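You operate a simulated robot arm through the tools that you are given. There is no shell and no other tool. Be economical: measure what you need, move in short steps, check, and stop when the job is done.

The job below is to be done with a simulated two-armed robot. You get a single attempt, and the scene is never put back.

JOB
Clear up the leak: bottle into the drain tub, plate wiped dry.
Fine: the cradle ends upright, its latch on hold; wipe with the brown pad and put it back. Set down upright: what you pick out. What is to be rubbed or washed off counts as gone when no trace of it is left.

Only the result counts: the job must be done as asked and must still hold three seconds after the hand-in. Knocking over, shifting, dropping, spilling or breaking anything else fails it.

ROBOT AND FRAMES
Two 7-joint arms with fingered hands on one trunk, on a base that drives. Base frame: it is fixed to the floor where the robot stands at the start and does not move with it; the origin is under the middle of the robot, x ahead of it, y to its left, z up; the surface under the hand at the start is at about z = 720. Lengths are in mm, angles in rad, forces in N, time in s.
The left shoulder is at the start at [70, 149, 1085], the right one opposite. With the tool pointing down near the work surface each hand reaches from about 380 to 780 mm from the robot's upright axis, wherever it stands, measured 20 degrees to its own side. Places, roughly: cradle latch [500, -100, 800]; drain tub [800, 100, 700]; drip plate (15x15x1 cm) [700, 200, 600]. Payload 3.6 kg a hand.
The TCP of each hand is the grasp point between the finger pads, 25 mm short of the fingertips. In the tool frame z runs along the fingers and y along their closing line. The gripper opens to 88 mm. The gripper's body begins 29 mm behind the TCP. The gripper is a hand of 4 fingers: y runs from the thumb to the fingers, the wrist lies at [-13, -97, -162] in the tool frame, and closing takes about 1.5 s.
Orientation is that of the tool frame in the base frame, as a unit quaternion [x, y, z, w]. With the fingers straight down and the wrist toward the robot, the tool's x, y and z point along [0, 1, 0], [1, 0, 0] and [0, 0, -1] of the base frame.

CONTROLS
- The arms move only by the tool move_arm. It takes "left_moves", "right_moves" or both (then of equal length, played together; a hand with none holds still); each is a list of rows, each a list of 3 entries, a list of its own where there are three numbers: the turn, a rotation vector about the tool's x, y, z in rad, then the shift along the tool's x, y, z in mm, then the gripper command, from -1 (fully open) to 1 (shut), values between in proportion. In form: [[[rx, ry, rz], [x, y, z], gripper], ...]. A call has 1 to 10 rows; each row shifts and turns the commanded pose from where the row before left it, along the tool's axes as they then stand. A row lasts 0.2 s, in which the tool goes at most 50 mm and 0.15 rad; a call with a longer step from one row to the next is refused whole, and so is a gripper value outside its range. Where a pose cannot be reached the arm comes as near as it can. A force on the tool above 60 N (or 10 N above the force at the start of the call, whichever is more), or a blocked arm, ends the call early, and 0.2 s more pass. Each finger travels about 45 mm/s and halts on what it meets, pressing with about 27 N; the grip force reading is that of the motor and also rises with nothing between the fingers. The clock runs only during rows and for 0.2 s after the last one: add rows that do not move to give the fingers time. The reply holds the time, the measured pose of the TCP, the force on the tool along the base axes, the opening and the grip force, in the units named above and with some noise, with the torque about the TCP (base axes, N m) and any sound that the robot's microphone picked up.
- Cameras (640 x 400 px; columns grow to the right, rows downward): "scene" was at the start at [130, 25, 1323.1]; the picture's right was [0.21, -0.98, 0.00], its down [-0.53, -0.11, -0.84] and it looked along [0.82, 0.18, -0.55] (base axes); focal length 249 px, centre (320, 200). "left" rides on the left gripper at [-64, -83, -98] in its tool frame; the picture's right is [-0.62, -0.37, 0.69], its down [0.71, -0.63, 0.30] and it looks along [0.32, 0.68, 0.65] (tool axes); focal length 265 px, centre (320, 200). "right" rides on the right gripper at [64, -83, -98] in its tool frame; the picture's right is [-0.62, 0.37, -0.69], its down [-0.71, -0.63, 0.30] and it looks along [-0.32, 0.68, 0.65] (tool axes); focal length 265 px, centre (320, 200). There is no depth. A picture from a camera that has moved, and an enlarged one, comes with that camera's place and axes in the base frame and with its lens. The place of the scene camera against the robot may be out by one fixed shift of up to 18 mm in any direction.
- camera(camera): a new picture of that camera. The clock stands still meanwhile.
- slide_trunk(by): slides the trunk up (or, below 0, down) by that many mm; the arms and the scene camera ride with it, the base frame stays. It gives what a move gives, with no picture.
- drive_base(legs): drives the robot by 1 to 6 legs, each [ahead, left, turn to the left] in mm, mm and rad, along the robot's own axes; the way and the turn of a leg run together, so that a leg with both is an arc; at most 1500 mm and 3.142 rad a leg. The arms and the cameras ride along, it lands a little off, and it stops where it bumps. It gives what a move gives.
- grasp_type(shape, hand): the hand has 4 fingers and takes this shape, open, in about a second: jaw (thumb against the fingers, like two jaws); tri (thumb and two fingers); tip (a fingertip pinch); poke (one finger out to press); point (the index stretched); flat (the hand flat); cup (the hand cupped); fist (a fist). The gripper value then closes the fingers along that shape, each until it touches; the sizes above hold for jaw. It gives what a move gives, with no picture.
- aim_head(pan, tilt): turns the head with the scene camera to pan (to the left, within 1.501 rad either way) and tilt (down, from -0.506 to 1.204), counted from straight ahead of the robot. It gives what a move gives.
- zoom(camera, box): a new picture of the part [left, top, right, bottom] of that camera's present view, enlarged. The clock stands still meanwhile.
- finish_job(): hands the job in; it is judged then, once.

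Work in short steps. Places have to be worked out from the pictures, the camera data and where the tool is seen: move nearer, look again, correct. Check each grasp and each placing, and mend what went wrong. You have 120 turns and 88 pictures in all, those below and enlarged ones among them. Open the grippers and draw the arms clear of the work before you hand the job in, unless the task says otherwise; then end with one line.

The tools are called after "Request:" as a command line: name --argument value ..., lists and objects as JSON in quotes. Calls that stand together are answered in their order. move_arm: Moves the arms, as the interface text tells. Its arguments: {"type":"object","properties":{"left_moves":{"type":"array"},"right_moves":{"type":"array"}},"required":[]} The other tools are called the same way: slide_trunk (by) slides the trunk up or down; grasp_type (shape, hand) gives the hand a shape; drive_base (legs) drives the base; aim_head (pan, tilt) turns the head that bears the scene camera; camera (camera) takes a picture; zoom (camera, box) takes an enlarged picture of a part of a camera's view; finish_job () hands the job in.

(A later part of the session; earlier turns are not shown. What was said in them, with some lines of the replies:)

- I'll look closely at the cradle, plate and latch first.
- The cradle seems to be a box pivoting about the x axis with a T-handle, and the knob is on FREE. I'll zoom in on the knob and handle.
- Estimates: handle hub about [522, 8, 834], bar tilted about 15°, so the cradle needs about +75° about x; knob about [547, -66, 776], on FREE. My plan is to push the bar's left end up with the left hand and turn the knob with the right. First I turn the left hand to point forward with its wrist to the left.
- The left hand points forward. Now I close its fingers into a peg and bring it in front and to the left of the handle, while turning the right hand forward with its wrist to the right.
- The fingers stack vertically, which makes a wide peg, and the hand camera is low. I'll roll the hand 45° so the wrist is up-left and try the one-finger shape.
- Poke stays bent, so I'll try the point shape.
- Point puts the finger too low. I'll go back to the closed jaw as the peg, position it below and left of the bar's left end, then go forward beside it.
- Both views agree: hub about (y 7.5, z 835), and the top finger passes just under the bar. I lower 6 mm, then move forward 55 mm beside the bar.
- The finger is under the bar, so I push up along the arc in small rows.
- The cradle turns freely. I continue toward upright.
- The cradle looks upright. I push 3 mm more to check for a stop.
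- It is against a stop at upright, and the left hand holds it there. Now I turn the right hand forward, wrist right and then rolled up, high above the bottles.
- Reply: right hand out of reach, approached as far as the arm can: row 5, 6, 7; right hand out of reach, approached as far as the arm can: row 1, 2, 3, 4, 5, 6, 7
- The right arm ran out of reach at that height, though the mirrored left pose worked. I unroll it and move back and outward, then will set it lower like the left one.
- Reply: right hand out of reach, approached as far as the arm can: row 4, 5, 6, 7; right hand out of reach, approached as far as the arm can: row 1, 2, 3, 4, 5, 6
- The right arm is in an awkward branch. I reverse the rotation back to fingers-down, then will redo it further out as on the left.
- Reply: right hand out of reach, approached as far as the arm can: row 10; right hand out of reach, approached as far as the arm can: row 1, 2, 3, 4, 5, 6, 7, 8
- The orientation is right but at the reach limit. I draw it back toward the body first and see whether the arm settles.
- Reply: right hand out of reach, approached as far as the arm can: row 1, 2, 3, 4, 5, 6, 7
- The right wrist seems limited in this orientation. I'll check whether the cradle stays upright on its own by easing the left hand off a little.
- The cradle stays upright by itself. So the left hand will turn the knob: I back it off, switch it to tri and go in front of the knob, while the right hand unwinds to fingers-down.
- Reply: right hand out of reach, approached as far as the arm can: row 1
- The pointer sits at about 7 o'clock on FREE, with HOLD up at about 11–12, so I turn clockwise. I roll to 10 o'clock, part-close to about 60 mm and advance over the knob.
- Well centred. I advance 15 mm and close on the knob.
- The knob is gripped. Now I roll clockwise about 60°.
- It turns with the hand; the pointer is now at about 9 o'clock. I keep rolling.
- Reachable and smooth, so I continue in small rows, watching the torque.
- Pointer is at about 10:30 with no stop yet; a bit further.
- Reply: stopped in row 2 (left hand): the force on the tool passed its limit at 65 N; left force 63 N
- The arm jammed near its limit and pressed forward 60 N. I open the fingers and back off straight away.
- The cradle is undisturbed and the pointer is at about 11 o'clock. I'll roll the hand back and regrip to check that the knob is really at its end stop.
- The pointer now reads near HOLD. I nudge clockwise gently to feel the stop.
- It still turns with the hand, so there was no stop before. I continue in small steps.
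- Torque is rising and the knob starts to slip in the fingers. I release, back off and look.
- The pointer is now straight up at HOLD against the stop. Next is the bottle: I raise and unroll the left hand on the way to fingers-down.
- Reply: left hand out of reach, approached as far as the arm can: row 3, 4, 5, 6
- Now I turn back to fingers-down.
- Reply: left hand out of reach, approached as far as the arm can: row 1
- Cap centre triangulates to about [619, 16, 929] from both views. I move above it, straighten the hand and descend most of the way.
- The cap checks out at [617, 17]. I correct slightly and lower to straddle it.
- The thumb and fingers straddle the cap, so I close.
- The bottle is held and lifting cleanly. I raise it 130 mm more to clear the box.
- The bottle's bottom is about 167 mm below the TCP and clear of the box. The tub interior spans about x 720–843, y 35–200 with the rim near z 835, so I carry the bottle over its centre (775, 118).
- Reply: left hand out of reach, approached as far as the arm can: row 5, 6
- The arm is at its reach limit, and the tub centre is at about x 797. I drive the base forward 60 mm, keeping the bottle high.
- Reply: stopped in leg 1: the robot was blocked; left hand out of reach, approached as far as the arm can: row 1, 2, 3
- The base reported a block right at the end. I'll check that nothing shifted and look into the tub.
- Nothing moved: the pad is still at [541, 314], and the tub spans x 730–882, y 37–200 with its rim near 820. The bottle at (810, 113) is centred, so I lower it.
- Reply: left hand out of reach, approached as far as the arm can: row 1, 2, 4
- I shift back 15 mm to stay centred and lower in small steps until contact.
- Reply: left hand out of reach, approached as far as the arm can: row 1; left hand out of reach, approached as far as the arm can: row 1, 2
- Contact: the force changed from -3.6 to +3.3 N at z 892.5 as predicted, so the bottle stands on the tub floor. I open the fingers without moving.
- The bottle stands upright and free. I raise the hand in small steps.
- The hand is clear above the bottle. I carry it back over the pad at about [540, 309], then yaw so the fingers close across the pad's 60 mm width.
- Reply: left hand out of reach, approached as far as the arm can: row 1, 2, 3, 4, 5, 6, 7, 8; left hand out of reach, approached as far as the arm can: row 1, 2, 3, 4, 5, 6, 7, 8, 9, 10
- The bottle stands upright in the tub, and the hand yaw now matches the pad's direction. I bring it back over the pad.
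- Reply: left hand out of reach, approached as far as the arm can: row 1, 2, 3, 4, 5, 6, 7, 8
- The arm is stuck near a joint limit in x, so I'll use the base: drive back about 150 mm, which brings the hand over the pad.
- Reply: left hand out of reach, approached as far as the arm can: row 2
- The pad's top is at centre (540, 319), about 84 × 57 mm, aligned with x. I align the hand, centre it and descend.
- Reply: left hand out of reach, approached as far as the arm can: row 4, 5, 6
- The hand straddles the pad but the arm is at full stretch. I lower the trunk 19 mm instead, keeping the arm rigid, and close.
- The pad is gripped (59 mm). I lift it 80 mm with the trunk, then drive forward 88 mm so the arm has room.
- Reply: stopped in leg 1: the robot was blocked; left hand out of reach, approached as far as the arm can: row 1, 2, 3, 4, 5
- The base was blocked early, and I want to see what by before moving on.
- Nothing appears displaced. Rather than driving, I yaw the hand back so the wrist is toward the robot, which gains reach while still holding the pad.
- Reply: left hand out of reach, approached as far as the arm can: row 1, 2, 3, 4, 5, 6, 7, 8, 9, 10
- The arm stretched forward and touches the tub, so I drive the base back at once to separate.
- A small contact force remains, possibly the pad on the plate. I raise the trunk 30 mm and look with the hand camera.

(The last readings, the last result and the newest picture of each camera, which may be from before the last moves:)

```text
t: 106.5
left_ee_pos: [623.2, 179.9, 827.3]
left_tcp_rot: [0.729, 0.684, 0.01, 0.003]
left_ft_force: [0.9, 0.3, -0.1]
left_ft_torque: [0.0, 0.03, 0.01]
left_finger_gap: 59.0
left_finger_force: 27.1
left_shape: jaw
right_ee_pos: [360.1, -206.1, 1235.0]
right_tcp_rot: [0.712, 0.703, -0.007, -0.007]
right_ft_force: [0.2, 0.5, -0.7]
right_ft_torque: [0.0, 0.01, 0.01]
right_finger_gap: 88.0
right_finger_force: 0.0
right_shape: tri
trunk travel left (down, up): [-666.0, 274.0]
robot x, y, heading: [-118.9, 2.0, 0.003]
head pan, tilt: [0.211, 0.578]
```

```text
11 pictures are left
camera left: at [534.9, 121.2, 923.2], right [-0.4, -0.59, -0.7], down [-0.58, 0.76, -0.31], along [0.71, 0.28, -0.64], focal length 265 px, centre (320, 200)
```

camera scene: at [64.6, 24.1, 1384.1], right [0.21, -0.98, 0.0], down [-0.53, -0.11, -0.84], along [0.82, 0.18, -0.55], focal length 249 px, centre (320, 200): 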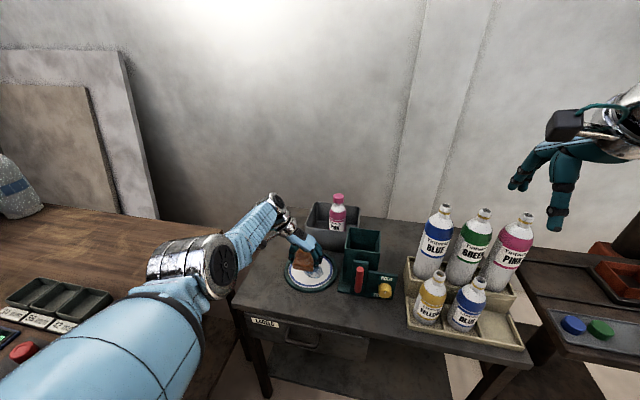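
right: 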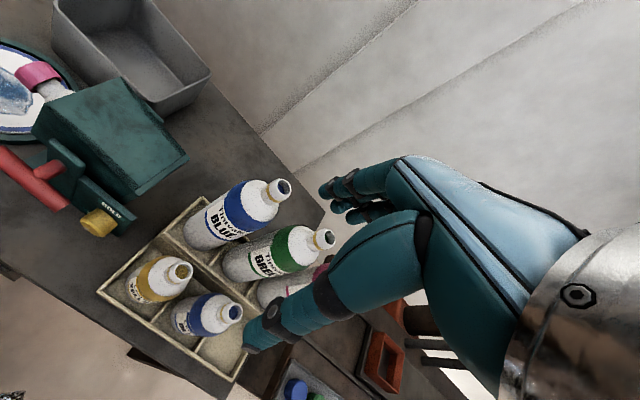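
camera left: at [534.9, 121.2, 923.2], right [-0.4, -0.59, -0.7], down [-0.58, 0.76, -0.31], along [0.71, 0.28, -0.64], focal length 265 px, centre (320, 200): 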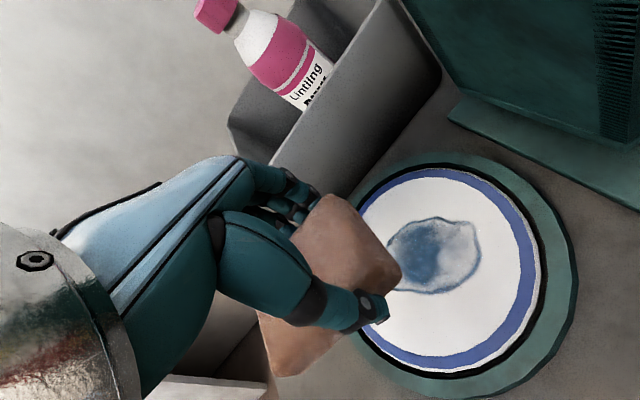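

The pad is still held well and contact is gone. I'll use base and trunk motions only, with the arm rigid: shift 36 mm right to centre the pad on the stain, then lower.

Request:
drive_base --legs '[[0, -36, 0]]'

Request:
slide_trunk --by -30

Request:
slide_trunk --by -8

```text
t: 107.7
left_ee_pos: [622.7, 142.3, 828.3]
left_tcp_rot: [0.729, 0.684, 0.009, 0.004]
left_ft_force: [0.1, 0.7, 0.0]
left_ft_torque: [0.0, -0.03, -0.03]
left_finger_gap: 58.6
left_finger_force: 26.7
left_shape: jaw
right_ee_pos: [359.3, -244.0, 1235.2]
right_tcp_rot: [0.713, 0.702, -0.006, -0.007]
right_ft_force: [-0.6, 0.0, -0.4]
right_ft_torque: [0.0, 0.01, 0.02]
right_finger_gap: 87.9
right_finger_force: 0.1
right_shape: tri
trunk travel left (down, up): [-666.0, 274.0]
robot x, y, heading: [-117.4, -35.8, 0.003]
head pan, tilt: [0.211, 0.578]
```

```text
t: 108.4
left_ee_pos: [622.8, 144.3, 798.6]
left_tcp_rot: [0.73, 0.683, 0.009, 0.005]
left_ft_force: [0.5, -0.1, -0.2]
left_ft_torque: [0.01, 0.04, -0.02]
left_finger_gap: 58.2
left_finger_force: 27.0
left_shape: jaw
right_ee_pos: [358.8, -241.9, 1205.8]
right_tcp_rot: [0.713, 0.701, -0.005, -0.006]
right_ft_force: [-0.2, -0.5, 0.4]
right_ft_torque: [-0.01, 0.01, -0.03]
right_finger_gap: 87.8
right_finger_force: 0.0
right_shape: tri
trunk travel left (down, up): [-636.0, 304.0]
robot x, y, heading: [-117.4, -40.4, -0.002]
head pan, tilt: [0.211, 0.578]
```

```text
t: 109.0
left_ee_pos: [621.8, 144.8, 789.2]
left_tcp_rot: [0.73, 0.683, 0.009, 0.005]
left_ft_force: [-0.7, 0.1, -0.6]
left_ft_torque: [-0.01, 0.01, -0.01]
left_finger_gap: 58.4
left_finger_force: 27.1
left_shape: jaw
right_ee_pos: [359.6, -242.4, 1198.7]
right_tcp_rot: [0.712, 0.702, -0.007, -0.007]
right_ft_force: [0.7, -0.7, 0.5]
right_ft_torque: [0.01, 0.0, 0.0]
right_finger_gap: 87.7
right_finger_force: 0.0
right_shape: tri
trunk travel left (down, up): [-628.0, 312.0]
robot x, y, heading: [-117.9, -36.0, -0.0]
head pan, tilt: [0.211, 0.578]
```

No contact yet; I keep lowering.

Request:
slide_trunk --by -14

Request:
slide_trunk --by -6

Request:
slide_trunk --by -4

```text
t: 109.6
left_ee_pos: [621.9, 144.6, 775.7]
left_tcp_rot: [0.73, 0.683, 0.009, 0.005]
left_ft_force: [0.7, 0.8, -0.9]
left_ft_torque: [-0.04, 0.01, -0.01]
left_finger_gap: 58.6
left_finger_force: 27.4
left_shape: jaw
right_ee_pos: [357.5, -241.9, 1183.0]
right_tcp_rot: [0.713, 0.701, -0.005, -0.006]
right_ft_force: [0.0, 0.0, 0.0]
right_ft_torque: [-0.01, -0.04, -0.03]
right_finger_gap: 87.7
right_finger_force: 0.1
right_shape: tri
trunk travel left (down, up): [-614.0, 326.0]
robot x, y, heading: [-114.8, -39.4, 0.003]
head pan, tilt: [0.211, 0.578]
```

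```text
t: 110.2
left_ee_pos: [622.5, 143.8, 769.4]
left_tcp_rot: [0.729, 0.684, 0.008, 0.004]
left_ft_force: [0.4, 0.4, -1.1]
left_ft_torque: [-0.01, -0.03, 0.01]
left_finger_gap: 58.9
left_finger_force: 27.0
left_shape: jaw
right_ee_pos: [358.9, -242.4, 1177.3]
right_tcp_rot: [0.712, 0.702, -0.006, -0.007]
right_ft_force: [-0.1, -0.4, 0.8]
right_ft_torque: [0.04, 0.0, 0.02]
right_finger_gap: 87.9
right_finger_force: 0.0
right_shape: tri
trunk travel left (down, up): [-608.0, 332.0]
robot x, y, heading: [-116.8, -37.8, 0.003]
head pan, tilt: [0.211, 0.578]
```

```text
t: 110.7
left_ee_pos: [622.8, 144.7, 764.5]
left_tcp_rot: [0.73, 0.683, 0.008, 0.004]
left_ft_force: [-0.8, -0.6, -0.2]
left_ft_torque: [-0.04, 0.01, -0.03]
left_finger_gap: 58.8
left_finger_force: 27.0
left_shape: jaw
right_ee_pos: [360.2, -242.0, 1173.1]
right_tcp_rot: [0.713, 0.701, -0.006, -0.006]
right_ft_force: [-0.3, 0.7, 0.3]
right_ft_torque: [-0.02, 0.0, -0.02]
right_finger_gap: 88.0
right_finger_force: 0.1
right_shape: tri
trunk travel left (down, up): [-604.0, 336.0]
robot x, y, heading: [-118.3, -37.6, -0.005]
head pan, tilt: [0.211, 0.578]
```

Request:
slide_trunk --by -3

Request:
slide_trunk --by -2

```text
t: 111.2
left_ee_pos: [622.8, 144.7, 762.3]
left_tcp_rot: [0.73, 0.683, 0.008, 0.003]
left_ft_force: [-0.5, -0.5, 0.1]
left_ft_torque: [0.01, 0.01, -0.02]
left_finger_gap: 58.8
left_finger_force: 26.6
left_shape: jaw
right_ee_pos: [359.5, -242.4, 1169.8]
right_tcp_rot: [0.713, 0.701, -0.007, -0.007]
right_ft_force: [0.1, -0.5, 1.2]
right_ft_torque: [0.02, 0.02, 0.01]
right_finger_gap: 87.7
right_finger_force: 0.0
right_shape: tri
trunk travel left (down, up): [-601.0, 339.0]
robot x, y, heading: [-118.3, -37.8, -0.002]
head pan, tilt: [0.211, 0.578]
```

```text
t: 111.8
left_ee_pos: [623.2, 144.9, 760.8]
left_tcp_rot: [0.73, 0.683, 0.009, 0.005]
left_ft_force: [-1.2, 0.3, 1.9]
left_ft_torque: [0.01, 0.1, 0.0]
left_finger_gap: 58.5
left_finger_force: 26.7
left_shape: jaw
right_ee_pos: [357.8, -242.3, 1168.2]
right_tcp_rot: [0.713, 0.701, -0.006, -0.005]
right_ft_force: [-0.2, -0.5, 0.6]
right_ft_torque: [-0.01, 0.05, 0.01]
right_finger_gap: 87.7
right_finger_force: 0.1
right_shape: tri
trunk travel left (down, up): [-599.0, 341.0]
robot x, y, heading: [-118.1, -41.1, -0.003]
head pan, tilt: [0.211, 0.578]
```

First contact at 1.9 N. I press 1.5 mm more and make short wiping strokes with the base.

Request:
slide_trunk --by -1.5

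Request:
drive_base --legs '[[15, 0, 0], [-30, 0, 0], [15, 15, 0], [0, -30, 0], [0, 15, 0]]'

```text
t: 112.3
left_ee_pos: [623.4, 143.2, 760.6]
left_tcp_rot: [0.73, 0.683, 0.01, 0.006]
left_ft_force: [0.0, 1.0, 5.2]
left_ft_torque: [-0.01, 0.23, 0.0]
left_finger_gap: 58.8
left_finger_force: 26.6
left_shape: jaw
right_ee_pos: [358.5, -242.3, 1168.2]
right_tcp_rot: [0.712, 0.702, -0.006, -0.006]
right_ft_force: [0.3, 0.2, 0.3]
right_ft_torque: [0.0, 0.02, 0.04]
right_finger_gap: 87.6
right_finger_force: 0.1
right_shape: tri
trunk travel left (down, up): [-598.0, 342.0]
robot x, y, heading: [-119.0, -40.1, -0.0]
head pan, tilt: [0.211, 0.578]
```

```text
t: 113.7
left_ee_pos: [627.1, 145.5, 763.6]
left_tcp_rot: [0.73, 0.684, 0.012, 0.007]
left_ft_force: [-0.2, -0.3, -1.1]
left_ft_torque: [0.02, -0.05, 0.02]
left_finger_gap: 57.9
left_finger_force: 27.3
left_shape: jaw
right_ee_pos: [358.4, -243.1, 1169.2]
right_tcp_rot: [0.712, 0.702, -0.006, -0.006]
right_ft_force: [-0.2, 0.3, -0.2]
right_ft_torque: [0.0, -0.05, -0.02]
right_finger_gap: 88.0
right_finger_force: 0.1
right_shape: tri
trunk travel left (down, up): [-598.0, 342.0]
robot x, y, heading: [-115.2, -39.2, -0.002]
head pan, tilt: [0.211, 0.578]
stopped in leg 2: the robot was blocked; the commanded pose is now the measured one
```

The base stroke was interrupted. I'll lift slightly and test whether the arm can retract now that its command was reset.

Request:
slide_trunk --by 20

Request:
move_arm --left_moves '[[[0, 0, 0], [0, -5, 0], 1], [[0, 0, 0], [0, -10, 0], 1], [[0, 0, 0], [0, -10, 0], 1], [[0, 0, 0], [0, -10, 0], 1]]'

```text
t: 114.3
left_ee_pos: [626.6, 145.0, 782.6]
left_tcp_rot: [0.729, 0.684, 0.012, 0.006]
left_ft_force: [-0.2, -0.2, -0.5]
left_ft_torque: [-0.01, 0.0, -0.01]
left_finger_gap: 57.8
left_finger_force: 27.1
left_shape: jaw
right_ee_pos: [359.3, -241.8, 1187.7]
right_tcp_rot: [0.713, 0.701, -0.006, -0.007]
right_ft_force: [0.2, -0.3, -0.1]
right_ft_torque: [0.03, -0.04, 0.01]
right_finger_gap: 87.8
right_finger_force: 0.0
right_shape: tri
trunk travel left (down, up): [-618.0, 322.0]
robot x, y, heading: [-109.7, -38.1, 0.002]
head pan, tilt: [0.211, 0.578]
```

```text
t: 115.3
left_ee_pos: [627.4, 144.7, 782.0]
left_tcp_rot: [0.73, 0.684, 0.011, 0.007]
left_ft_force: [-0.5, 0.6, 0.0]
left_ft_torque: [-0.01, -0.01, 0.0]
left_finger_gap: 57.5
left_finger_force: 26.9
left_shape: jaw
left hand out of reach, approached as far as the arm can: row 1, 2, 3, 4
right_ee_pos: [358.5, -240.5, 1188.4]
right_tcp_rot: [0.712, 0.702, -0.007, -0.007]
right_ft_force: [-0.4, -0.1, 0.1]
right_ft_torque: [0.0, -0.03, 0.03]
right_finger_gap: 87.9
right_finger_force: 0.0
right_shape: tri
trunk travel left (down, up): [-618.0, 322.0]
robot x, y, heading: [-115.3, -38.3, -0.0]
head pan, tilt: [0.211, 0.578]
```

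The arm stays straight-locked radially, but sideways strokes are tangential and should work. I lower again to contact and stroke in y with the arm.

Request:
move_arm --left_moves '[[[0, 0, 0], [0, 15, 0], 1], [[0, 0, 0], [0, 20, 0], 1]]'

Request:
slide_trunk --by -20

Request:
slide_trunk --by -3

```text
t: 115.9
left_ee_pos: [631.5, 142.6, 789.5]
left_tcp_rot: [0.73, 0.684, 0.012, 0.006]
left_ft_force: [1.7, -0.2, -0.5]
left_ft_torque: [0.0, -0.02, 0.0]
left_finger_gap: 58.0
left_finger_force: 26.7
left_shape: jaw
left hand out of reach, approached as far as the arm can: row 1, 2
right_ee_pos: [359.1, -241.6, 1187.7]
right_tcp_rot: [0.712, 0.702, -0.006, -0.006]
right_ft_force: [-0.5, 0.3, -0.1]
right_ft_torque: [-0.02, -0.01, -0.01]
right_finger_gap: 87.5
right_finger_force: 0.0
right_shape: tri
trunk travel left (down, up): [-618.0, 322.0]
robot x, y, heading: [-110.6, -40.3, 0.002]
head pan, tilt: [0.211, 0.578]
```

```text
t: 116.6
left_ee_pos: [630.2, 142.0, 769.8]
left_tcp_rot: [0.729, 0.684, 0.012, 0.005]
left_ft_force: [0.2, -0.2, -0.6]
left_ft_torque: [-0.03, -0.02, -0.04]
left_finger_gap: 57.7
left_finger_force: 26.7
left_shape: jaw
right_ee_pos: [359.2, -242.1, 1166.8]
right_tcp_rot: [0.713, 0.702, -0.006, -0.007]
right_ft_force: [0.8, 0.2, -0.6]
right_ft_torque: [-0.01, -0.01, 0.0]
right_finger_gap: 88.1
right_finger_force: 0.2
right_shape: tri
trunk travel left (down, up): [-598.0, 342.0]
robot x, y, heading: [-110.4, -39.9, -0.002]
head pan, tilt: [0.211, 0.578]
```

```text
t: 117.1
left_ee_pos: [632.5, 142.2, 765.7]
left_tcp_rot: [0.73, 0.684, 0.011, 0.006]
left_ft_force: [-1.0, 0.0, -1.1]
left_ft_torque: [-0.01, 0.01, -0.02]
left_finger_gap: 58.0
left_finger_force: 26.6
left_shape: jaw
right_ee_pos: [360.3, -241.8, 1164.0]
right_tcp_rot: [0.713, 0.701, -0.007, -0.007]
right_ft_force: [0.0, -0.4, 0.4]
right_ft_torque: [0.0, 0.01, -0.05]
right_finger_gap: 88.2
right_finger_force: 0.1
right_shape: tri
trunk travel left (down, up): [-594.0, 345.0]
robot x, y, heading: [-114.8, -36.1, -0.003]
head pan, tilt: [0.211, 0.578]
```

Request:
slide_trunk --by -5

Request:
move_arm --left_moves '[[[0, 0, 0], [8, 0, 0], 1], [[0, 0, 0], [8, 0, 0], 1], [[0, 0, 0], [-10, 0, 0], 1], [[0, 0, 0], [-12, 0, 0], 1], [[0, 0, 0], [-10, 0, 0], 1], [[0, 0, 0], [8, 0, 0], 1], [[0, 0, 0], [8, 0, 0], 1]]'

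```text
t: 117.7
left_ee_pos: [631.5, 141.8, 762.7]
left_tcp_rot: [0.729, 0.684, 0.012, 0.006]
left_ft_force: [-0.4, -0.4, -0.6]
left_ft_torque: [0.0, 0.0, -0.02]
left_finger_gap: 57.9
left_finger_force: 27.1
left_shape: jaw
right_ee_pos: [359.1, -242.5, 1159.0]
right_tcp_rot: [0.713, 0.702, -0.006, -0.007]
right_ft_force: [0.4, 0.2, 0.9]
right_ft_torque: [-0.03, 0.02, 0.0]
right_finger_gap: 88.0
right_finger_force: 0.1
right_shape: tri
trunk travel left (down, up): [-590.0, 350.0]
robot x, y, heading: [-110.1, -39.3, -0.003]
head pan, tilt: [0.211, 0.578]
```

```text
t: 119.3
left_ee_pos: [631.9, 143.1, 761.6]
left_tcp_rot: [0.73, 0.684, 0.011, 0.006]
left_ft_force: [-0.2, 0.2, -0.5]
left_ft_torque: [0.0, -0.01, 0.01]
left_finger_gap: 57.8
left_finger_force: 26.5
left_shape: jaw
right_ee_pos: [359.8, -241.3, 1159.0]
right_tcp_rot: [0.713, 0.701, -0.007, -0.006]
right_ft_force: [0.3, -1.3, 0.0]
right_ft_torque: [0.02, 0.0, -0.01]
right_finger_gap: 87.8
right_finger_force: 0.0
right_shape: tri
trunk travel left (down, up): [-590.0, 350.0]
robot x, y, heading: [-113.0, -37.1, 0.004]
head pan, tilt: [0.211, 0.578]
```

The arm now follows without complaint. I press down 3 mm with the arm and repeat the strokes, adding x.

Request:
move_arm --left_moves '[[[0, 0, 0], [0, 0, 2], 1], [[0, 0, 0], [0, 0, 1.5], 1]]'

Request:
move_arm --left_moves '[[[0, 0, 0], [0, -6, 0], 1], [[0, 0, 0], [0, -6, 0], 1]]'

```text
t: 119.9
left_ee_pos: [630.3, 143.6, 760.5]
left_tcp_rot: [0.73, 0.684, 0.014, 0.008]
left_ft_force: [1.0, 0.8, 4.5]
left_ft_torque: [0.01, 0.16, 0.03]
left_finger_gap: 58.1
left_finger_force: 26.7
left_shape: jaw
right_ee_pos: [358.9, -242.6, 1159.4]
right_tcp_rot: [0.713, 0.701, -0.006, -0.006]
right_ft_force: [0.3, -1.0, -0.7]
right_ft_torque: [0.0, 0.0, 0.03]
right_finger_gap: 88.2
right_finger_force: 0.1
right_shape: tri
trunk travel left (down, up): [-590.0, 350.0]
robot x, y, heading: [-112.4, -37.8, -0.0]
head pan, tilt: [0.211, 0.578]
```

```text
t: 120.5
left_ee_pos: [628.2, 143.3, 759.6]
left_tcp_rot: [0.73, 0.684, 0.014, 0.007]
left_ft_force: [5.3, 0.3, 11.5]
left_ft_torque: [0.01, 0.26, -0.03]
left_finger_gap: 57.9
left_finger_force: 27.1
left_shape: jaw
left hand out of reach, approached as far as the arm can: row 2
right_ee_pos: [359.0, -242.5, 1158.3]
right_tcp_rot: [0.713, 0.701, -0.006, -0.007]
right_ft_force: [-0.4, -0.6, 0.2]
right_ft_torque: [0.0, -0.02, 0.04]
right_finger_gap: 87.8
right_finger_force: 0.2
right_shape: tri
trunk travel left (down, up): [-590.0, 350.0]
robot x, y, heading: [-110.6, -40.4, -0.002]
head pan, tilt: [0.211, 0.578]
```

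Inward motion is what is limited, so I undo that, keep light pressure and stroke in y.

Request:
move_arm --left_moves '[[[0, 0, 0], [0, 6, 0], 1], [[0, 0, 0], [0, 6, 0], 1], [[0, 0, 0], [10, 0, 0], 1], [[0, 0, 0], [10, 0, 0], 1], [[0, 0, 0], [-10, 0, 0], 1], [[0, 0, 0], [-10, 0, 0], 1], [[0, 0, 0], [-10, 0, 0], 1], [[0, 0, 0], [-10, 0, 0], 1], [[0, 0, 0], [10, 0, 0], 1], [[0, 0, 0], [10, 0, 0], 1]]'

Request:
move_arm --left_moves '[[[0, 0, 0], [0, 8, 0], 1], [[0, 0, 0], [0, 8, 0], 1], [[0, 0, 0], [12, 0, 0], 1], [[0, 0, 0], [-12, 0, 0], 1], [[0, 0, 0], [-12, 0, 0], 1], [[0, 0, 0], [12, 0, 0], 1]]'

```text
t: 122.7
left_ee_pos: [630.5, 143.6, 761.2]
left_tcp_rot: [0.73, 0.684, 0.011, 0.006]
left_ft_force: [-1.0, -0.7, 1.9]
left_ft_torque: [-0.03, 0.08, 0.03]
left_finger_gap: 57.7
left_finger_force: 26.9
left_shape: jaw
left hand out of reach, approached as far as the arm can: row 1, 2
right_ee_pos: [359.3, -241.6, 1159.3]
right_tcp_rot: [0.713, 0.702, -0.006, -0.006]
right_ft_force: [0.2, 0.4, 0.3]
right_ft_torque: [0.01, -0.04, 0.0]
right_finger_gap: 87.9
right_finger_force: 0.0
right_shape: tri
trunk travel left (down, up): [-590.0, 350.0]
robot x, y, heading: [-115.5, -35.7, 0.001]
head pan, tilt: [0.211, 0.578]
```

```text
t: 124.1
left_ee_pos: [630.7, 143.3, 763.5]
left_tcp_rot: [0.729, 0.684, 0.011, 0.007]
left_ft_force: [0.2, -0.4, -0.1]
left_ft_torque: [-0.03, 0.01, -0.02]
left_finger_gap: 57.6
left_finger_force: 26.9
left_shape: jaw
left hand out of reach, approached as far as the arm can: row 1, 2
right_ee_pos: [360.4, -242.0, 1159.0]
right_tcp_rot: [0.713, 0.701, -0.007, -0.006]
right_ft_force: [0.0, 0.0, -0.5]
right_ft_torque: [-0.01, 0.01, -0.01]
right_finger_gap: 87.8
right_finger_force: 0.0
right_shape: tri
trunk travel left (down, up): [-590.0, 350.0]
robot x, y, heading: [-113.0, -40.2, 0.005]
head pan, tilt: [0.211, 0.578]
```

The y strokes worked. To unlock the elbow, I lift straight up 90 mm, where the needed reach is shorter, then try retracting.

Request:
move_arm --left_moves '[[[0, 0, 0], [0, 0, -15], 1], [[0, 0, 0], [0, 0, -15], 1], [[0, 0, 0], [0, 0, -15], 1], [[0, 0, 0], [0, 0, -15], 1], [[0, 0, 0], [0, 0, -15], 1], [[0, 0, 0], [0, 0, -15], 1]]'

Request:
move_arm --left_moves '[[[0, 0, 0], [0, -5, 0], 1], [[0, 0, 0], [0, -5, 0], 1], [[0, 0, 0], [0, -10, 0], 1], [[0, 0, 0], [0, -10, 0], 1]]'

Request:
zoom --camera "scene" --box '[230, 150, 390, 290]'

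```text
t: 125.5
left_ee_pos: [650.7, 140.6, 848.4]
left_tcp_rot: [0.73, 0.684, 0.012, 0.006]
left_ft_force: [-0.3, 1.1, 0.3]
left_ft_torque: [-0.01, 0.0, -0.02]
left_finger_gap: 57.6
left_finger_force: 26.7
left_shape: jaw
left hand out of reach, approached as far as the arm can: row 1, 2, 3, 4, 5, 6
right_ee_pos: [359.2, -242.7, 1159.3]
right_tcp_rot: [0.712, 0.702, -0.006, -0.007]
right_ft_force: [0.3, -0.8, -0.8]
right_ft_torque: [0.02, 0.0, 0.0]
right_finger_gap: 87.8
right_finger_force: 0.0
right_shape: tri
trunk travel left (down, up): [-590.0, 350.0]
robot x, y, heading: [-112.1, -39.4, 0.003]
head pan, tilt: [0.211, 0.578]
```

```text
t: 126.5
left_ee_pos: [649.7, 140.1, 845.7]
left_tcp_rot: [0.729, 0.684, 0.011, 0.006]
left_ft_force: [0.3, 0.3, -0.2]
left_ft_torque: [-0.01, -0.01, 0.0]
left_finger_gap: 57.9
left_finger_force: 27.1
left_shape: jaw
left hand out of reach, approached as far as the arm can: row 1, 2, 3, 4
right_ee_pos: [359.5, -241.5, 1159.1]
right_tcp_rot: [0.713, 0.701, -0.006, -0.007]
right_ft_force: [0.0, -0.3, 0.5]
right_ft_torque: [-0.03, 0.01, -0.01]
right_finger_gap: 88.0
right_finger_force: 0.1
right_shape: tri
trunk travel left (down, up): [-590.0, 350.0]
robot x, y, heading: [-111.9, -41.5, -0.005]
head pan, tilt: [0.211, 0.578]
```

```text
2.86 times, centred on (310, 220) of scene
camera zoom: at [16.3, -13.3, 1337.7], right [0.21, -0.98, 0.0], down [-0.53, -0.11, -0.84], along [0.82, 0.18, -0.55], focal length 711 px, centre (349, 143)
```

zoom: 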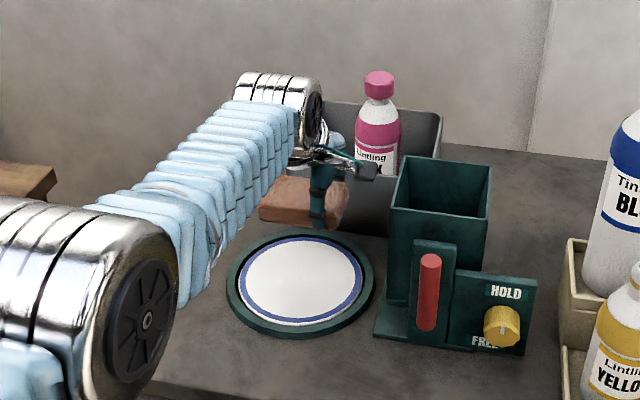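

The plate is spotless white and unmoved at [615, 163]. Now I return the pad: back the base off 60 mm, then yaw the hand back.

Request:
drive_base --legs '[[-60, 0, 0]]'

Request:
move_arm --left_moves '[[[0, 0, 0.15], [0, 0, 0], 1], [[0, 0, 0.15], [0, 0, 0], 1], [[0, 0, 0.15], [0, 0, 0], 1], [[0, 0, 0.15], [0, 0, 0], 1], [[0, 0, 0.15], [0, 0, 0], 1], [[0, 0, 0.15], [0, 0, 0], 1], [[0, 0, 0.15], [0, 0, 0], 1], [[0, 0, 0.15], [0, 0, 0], 1], [[0, 0, 0.15], [0, 0, 0], 1], [[0, 0, 0.14], [0, 0, 0], 1]]'

```text
t: 127.9
left_ee_pos: [589.5, 140.0, 840.9]
left_tcp_rot: [0.73, 0.684, 0.01, 0.002]
left_ft_force: [1.7, 0.2, -0.8]
left_ft_torque: [0.0, 0.06, -0.04]
left_finger_gap: 57.7
left_finger_force: 26.8
left_shape: jaw
right_ee_pos: [303.2, -243.6, 1157.4]
right_tcp_rot: [0.712, 0.702, -0.007, -0.009]
right_ft_force: [0.1, 0.7, -1.0]
right_ft_torque: [0.0, 0.03, -0.01]
right_finger_gap: 87.9
right_finger_force: 0.0
right_shape: tri
trunk travel left (down, up): [-590.0, 350.0]
robot x, y, heading: [-178.0, -39.0, 0.0]
head pan, tilt: [0.211, 0.578]
```

```text
t: 130.1
left_ee_pos: [481.6, 133.5, 858.8]
left_tcp_rot: [1.0, 0.007, 0.011, -0.004]
left_ft_force: [-0.5, -0.1, -0.3]
left_ft_torque: [0.06, -0.01, -0.02]
left_finger_gap: 57.8
left_finger_force: 27.3
left_shape: jaw
left hand out of reach, approached as far as the arm can: row 1, 2, 3, 4, 5, 6, 7, 8, 9, 10
right_ee_pos: [301.3, -242.3, 1159.0]
right_tcp_rot: [0.713, 0.702, -0.007, -0.007]
right_ft_force: [-0.6, 0.4, 0.4]
right_ft_torque: [0.0, -0.01, -0.02]
right_finger_gap: 87.7
right_finger_force: 0.0
right_shape: tri
trunk travel left (down, up): [-590.0, 350.0]
robot x, y, heading: [-173.9, -37.5, 0.001]
head pan, tilt: [0.211, 0.578]
```

Orientation is restored. I drive left 183 mm and ahead 37 mm to bring the pad back over its old place.

Request:
drive_base --legs '[[0, 183, 0], [37, 0, 0]]'

Request:
camera --camera "left"

```text
t: 134.4
left_ee_pos: [519.3, 314.2, 857.0]
left_tcp_rot: [1.0, 0.008, 0.008, -0.004]
left_ft_force: [-0.9, -0.3, 0.1]
left_ft_torque: [-0.02, 0.03, -0.02]
left_finger_gap: 57.4
left_finger_force: 27.1
left_shape: jaw
right_ee_pos: [339.7, -60.0, 1158.4]
right_tcp_rot: [0.713, 0.701, -0.006, -0.007]
right_ft_force: [-0.2, 0.3, 0.7]
right_ft_torque: [0.0, -0.02, -0.03]
right_finger_gap: 87.9
right_finger_force: 0.0
right_shape: tri
trunk travel left (down, up): [-590.0, 350.0]
robot x, y, heading: [-134.6, 144.4, -0.002]
head pan, tilt: [0.211, 0.578]
stopped in leg 2: the robot was blocked; the commanded pose is now the measured one
```

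```text
9 pictures are left
camera left: at [452.4, 396.7, 955.4], right [-0.61, 0.36, -0.7], down [0.71, 0.64, -0.29], along [0.34, -0.67, -0.65], focal length 265 px, centre (320, 200)
```

left: 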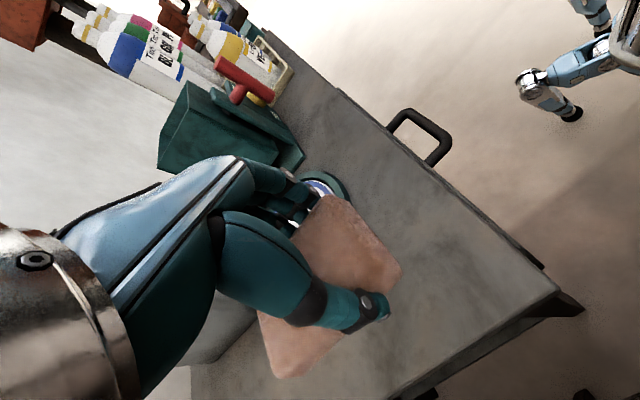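

It is in place at (519, 314) and the pad sits as before. I lower the trunk.

Request:
slide_trunk --by -95

Request:
slide_trunk --by -7

Request:
slide_trunk --by -3

```text
t: 135.7
left_ee_pos: [517.6, 315.8, 762.3]
left_tcp_rot: [1.0, 0.007, 0.009, -0.004]
left_ft_force: [-0.5, -0.6, 0.6]
left_ft_torque: [0.01, 0.03, 0.04]
left_finger_gap: 57.5
left_finger_force: 27.0
left_shape: jaw
right_ee_pos: [336.6, -60.1, 1063.8]
right_tcp_rot: [0.713, 0.701, -0.006, -0.006]
right_ft_force: [-0.9, 0.4, 0.1]
right_ft_torque: [0.0, 0.0, 0.0]
right_finger_gap: 87.9
right_finger_force: 0.2
right_shape: tri
trunk travel left (down, up): [-495.0, 445.0]
robot x, y, heading: [-136.3, 146.7, -0.001]
head pan, tilt: [0.211, 0.578]
```

```text
t: 136.2
left_ee_pos: [517.4, 315.3, 756.3]
left_tcp_rot: [1.0, 0.008, 0.009, -0.003]
left_ft_force: [-0.3, 0.3, 0.0]
left_ft_torque: [0.01, 0.03, -0.02]
left_finger_gap: 57.6
left_finger_force: 27.1
left_shape: jaw
right_ee_pos: [337.8, -59.2, 1057.3]
right_tcp_rot: [0.713, 0.701, -0.007, -0.006]
right_ft_force: [-0.3, 0.2, 0.0]
right_ft_torque: [-0.04, 0.03, -0.02]
right_finger_gap: 88.0
right_finger_force: 0.1
right_shape: tri
trunk travel left (down, up): [-488.0, 452.0]
robot x, y, heading: [-137.4, 140.4, 0.001]
head pan, tilt: [0.211, 0.578]
```

```text
t: 136.7
left_ee_pos: [519.2, 316.6, 752.3]
left_tcp_rot: [1.0, 0.009, 0.009, -0.004]
left_ft_force: [-0.6, 0.3, 0.0]
left_ft_torque: [0.02, 0.01, -0.03]
left_finger_gap: 57.8
left_finger_force: 26.7
left_shape: jaw
right_ee_pos: [338.2, -59.0, 1055.3]
right_tcp_rot: [0.712, 0.702, -0.006, -0.007]
right_ft_force: [-0.9, -0.3, -0.2]
right_ft_torque: [0.0, 0.0, 0.0]
right_finger_gap: 87.7
right_finger_force: 0.1
right_shape: tri
trunk travel left (down, up): [-485.0, 455.0]
robot x, y, heading: [-142.4, 149.5, 0.003]
head pan, tilt: [0.211, 0.578]
```

No contact yet; two more small steps down.

Request:
slide_trunk --by -2

Request:
slide_trunk --by -2

```text
t: 137.2
left_ee_pos: [519.3, 316.1, 751.9]
left_tcp_rot: [1.0, 0.007, 0.01, -0.003]
left_ft_force: [-0.9, 0.1, 4.2]
left_ft_torque: [-0.07, -0.02, -0.04]
left_finger_gap: 57.6
left_finger_force: 27.4
left_shape: jaw
right_ee_pos: [337.9, -58.7, 1051.3]
right_tcp_rot: [0.713, 0.701, -0.006, -0.005]
right_ft_force: [0.4, 0.4, 0.8]
right_ft_torque: [0.03, -0.02, 0.0]
right_finger_gap: 88.1
right_finger_force: 0.1
right_shape: tri
trunk travel left (down, up): [-483.0, 457.0]
robot x, y, heading: [-135.6, 146.2, 0.004]
head pan, tilt: [0.211, 0.578]
```

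```text
t: 137.8
left_ee_pos: [517.7, 314.8, 751.5]
left_tcp_rot: [1.0, 0.008, 0.01, -0.002]
left_ft_force: [0.9, 1.5, 11.6]
left_ft_torque: [-0.07, -0.06, 0.03]
left_finger_gap: 57.6
left_finger_force: 27.1
left_shape: jaw
right_ee_pos: [336.5, -59.6, 1050.6]
right_tcp_rot: [0.713, 0.701, -0.007, -0.006]
right_ft_force: [0.8, 0.5, 0.3]
right_ft_torque: [0.02, 0.0, -0.02]
right_finger_gap: 87.9
right_finger_force: 0.0
right_shape: tri
trunk travel left (down, up): [-481.0, 459.0]
robot x, y, heading: [-136.6, 147.5, 0.003]
head pan, tilt: [0.211, 0.578]
```

The pad is on the table. I ease up 2 mm, open the fingers, then raise the trunk.

Request:
slide_trunk --by 2

Request:
move_arm --left_moves '[[[0, 0, 0], [0, 0, 0], -0.5], [[0, 0, 0], [0, 0, 0], -1], [[0, 0, 0], [0, 0, 0], -1], [[0, 0, 0], [0, 0, 0], -1], [[0, 0, 0], [0, 0, 0], -1]]'

Request:
slide_trunk --by 120

Request:
drive_base --legs '[[-120, 0, 0]]'

Request:
camera --camera "scene"

```text
t: 138.3
left_ee_pos: [517.4, 314.6, 752.5]
left_tcp_rot: [1.0, 0.008, 0.01, -0.003]
left_ft_force: [3.3, 0.5, 7.8]
left_ft_torque: [-0.09, -0.1, 0.03]
left_finger_gap: 57.2
left_finger_force: 27.0
left_shape: jaw
right_ee_pos: [337.7, -59.4, 1052.6]
right_tcp_rot: [0.713, 0.701, -0.006, -0.006]
right_ft_force: [-0.2, -1.0, -0.8]
right_ft_torque: [0.0, 0.0, 0.02]
right_finger_gap: 87.9
right_finger_force: 0.0
right_shape: tri
trunk travel left (down, up): [-483.0, 457.0]
robot x, y, heading: [-135.6, 142.9, -0.001]
head pan, tilt: [0.211, 0.578]
```

```text
t: 139.5
left_ee_pos: [518.1, 314.8, 749.8]
left_tcp_rot: [1.0, 0.007, 0.008, -0.003]
left_ft_force: [-0.3, -0.2, -0.5]
left_ft_torque: [0.02, 0.0, 0.0]
left_finger_gap: 87.5
left_finger_force: 0.2
left_shape: jaw
right_ee_pos: [338.6, -59.6, 1052.3]
right_tcp_rot: [0.713, 0.701, -0.007, -0.006]
right_ft_force: [-0.5, -0.2, -0.5]
right_ft_torque: [0.02, 0.01, 0.0]
right_finger_gap: 87.8
right_finger_force: 0.1
right_shape: tri
trunk travel left (down, up): [-483.0, 457.0]
robot x, y, heading: [-139.9, 146.5, 0.002]
head pan, tilt: [0.211, 0.578]
```

```text
t: 141.0
left_ee_pos: [517.1, 314.4, 871.0]
left_tcp_rot: [1.0, 0.007, 0.008, -0.004]
left_ft_force: [1.0, -0.7, -0.5]
left_ft_torque: [-0.01, 0.02, 0.0]
left_finger_gap: 87.8
left_finger_force: 0.1
left_shape: jaw
right_ee_pos: [339.0, -59.7, 1170.7]
right_tcp_rot: [0.713, 0.701, -0.007, -0.007]
right_ft_force: [0.2, 1.1, -0.3]
right_ft_torque: [-0.01, -0.02, -0.01]
right_finger_gap: 87.8
right_finger_force: 0.0
right_shape: tri
trunk travel left (down, up): [-602.0, 337.0]
robot x, y, heading: [-136.8, 141.3, -0.001]
head pan, tilt: [0.211, 0.578]
```

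```text
t: 143.6
left_ee_pos: [399.2, 318.4, 872.6]
left_tcp_rot: [1.0, 0.009, 0.011, -0.003]
left_ft_force: [0.2, 0.5, -0.9]
left_ft_torque: [-0.01, 0.01, 0.01]
left_finger_gap: 87.6
left_finger_force: 0.0
left_shape: jaw
right_ee_pos: [218.7, -57.8, 1171.1]
right_tcp_rot: [0.713, 0.701, -0.008, -0.007]
right_ft_force: [0.4, -0.1, 0.3]
right_ft_torque: [-0.01, -0.03, 0.01]
right_finger_gap: 88.0
right_finger_force: 0.1
right_shape: tri
trunk travel left (down, up): [-602.0, 337.0]
robot x, y, heading: [-262.0, 145.5, 0.002]
head pan, tilt: [0.211, 0.578]
stopped in leg 1: the robot was blocked; the commanded pose is now the measured one
```

```text
8 pictures are left
camera scene: at [-129.2, 170.9, 1350.4], right [0.21, -0.98, 0.0], down [-0.54, -0.12, -0.84], along [0.82, 0.18, -0.55], focal length 249 px, centre (320, 200)
```

scene: 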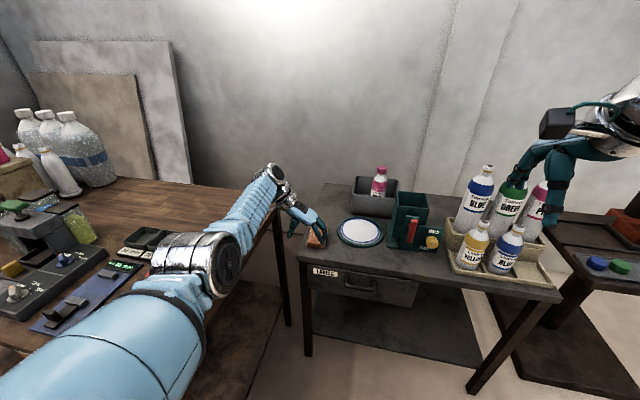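

Request:
zoom --camera "scene" --box '[280, 150, 460, 290]'

```text
2.86 times, centred on (370, 220) of scene
camera zoom: at [-129.2, 170.9, 1350.4], right [0.21, -0.98, 0.0], down [-0.54, -0.12, -0.84], along [0.82, 0.18, -0.55], focal length 711 px, centre (177, 143)
```

zoom: 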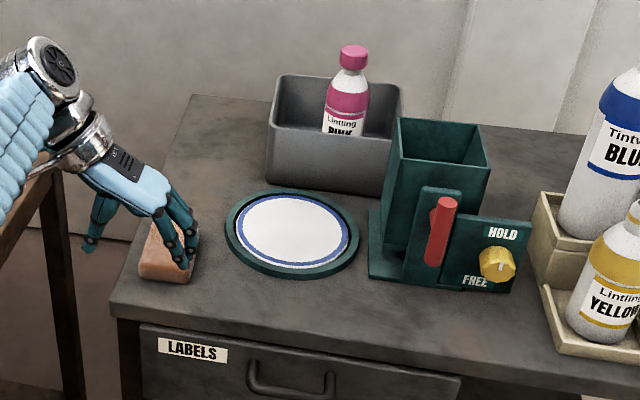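

Plate, pad and bottle look right. I'll zoom in on the knob and cradle from here.

Request:
zoom --camera "scene" --box '[385, 185, 445, 235]'

Request:
zoom --camera "scene" --box '[330, 205, 390, 255]'

```text
8.00 times, centred on (415, 210) of scene
camera zoom: at [-129.2, 170.9, 1350.4], right [0.21, -0.98, 0.0], down [-0.54, -0.12, -0.84], along [0.82, 0.18, -0.55], focal length 1990 px, centre (-440, 120)
```

zoom: 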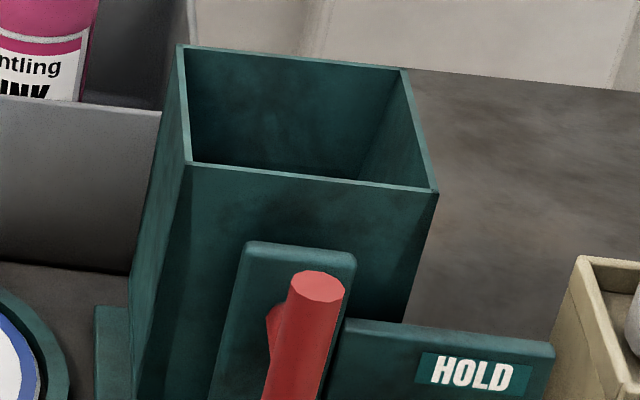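

```text
8.00 times, centred on (360, 230) of scene
camera zoom: at [-129.2, 170.9, 1350.4], right [0.21, -0.98, 0.0], down [-0.54, -0.12, -0.84], along [0.82, 0.18, -0.55], focal length 1990 px, centre (0, -40)
```

zoom: 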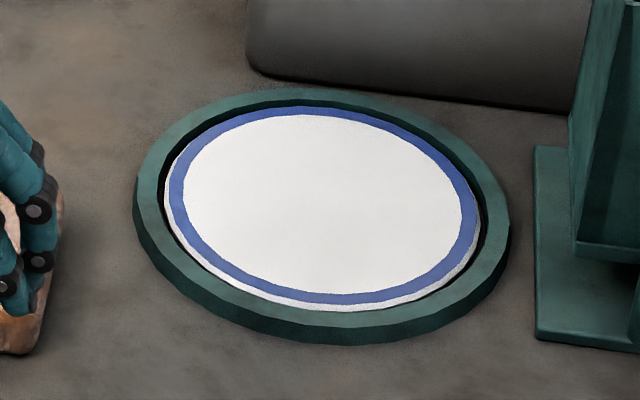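

The plate has no trace left. One more zoom on the knob.

Request:
zoom --camera "scene" --box '[395, 205, 445, 245]'

```text
10.00 times, centred on (420, 225) of scene
camera zoom: at [-129.2, 170.9, 1350.4], right [0.21, -0.98, 0.0], down [-0.54, -0.12, -0.84], along [0.82, 0.18, -0.55], focal length 2488 px, centre (-680, -50)
```

zoom: 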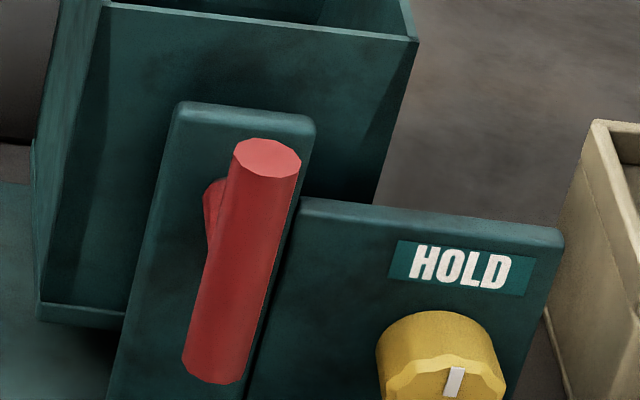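

Everything checks out: the latch points at HOLD, the cradle is upright, the bottle stands in the tub, the plate is clean, the pad is back and both grippers are open and clear. I hand in the job.

Request:
finish_job

```text
The job is handed in.
```

The job is handed in: the pink bottle stands upright in the drain tub, the plate is wiped clean, the cradle is upright with its latch on HOLD, and the brown pad is back in its place. While wiping, the hand pressed against the tub once at about 12 N; the last pictures show no clear shift of it.
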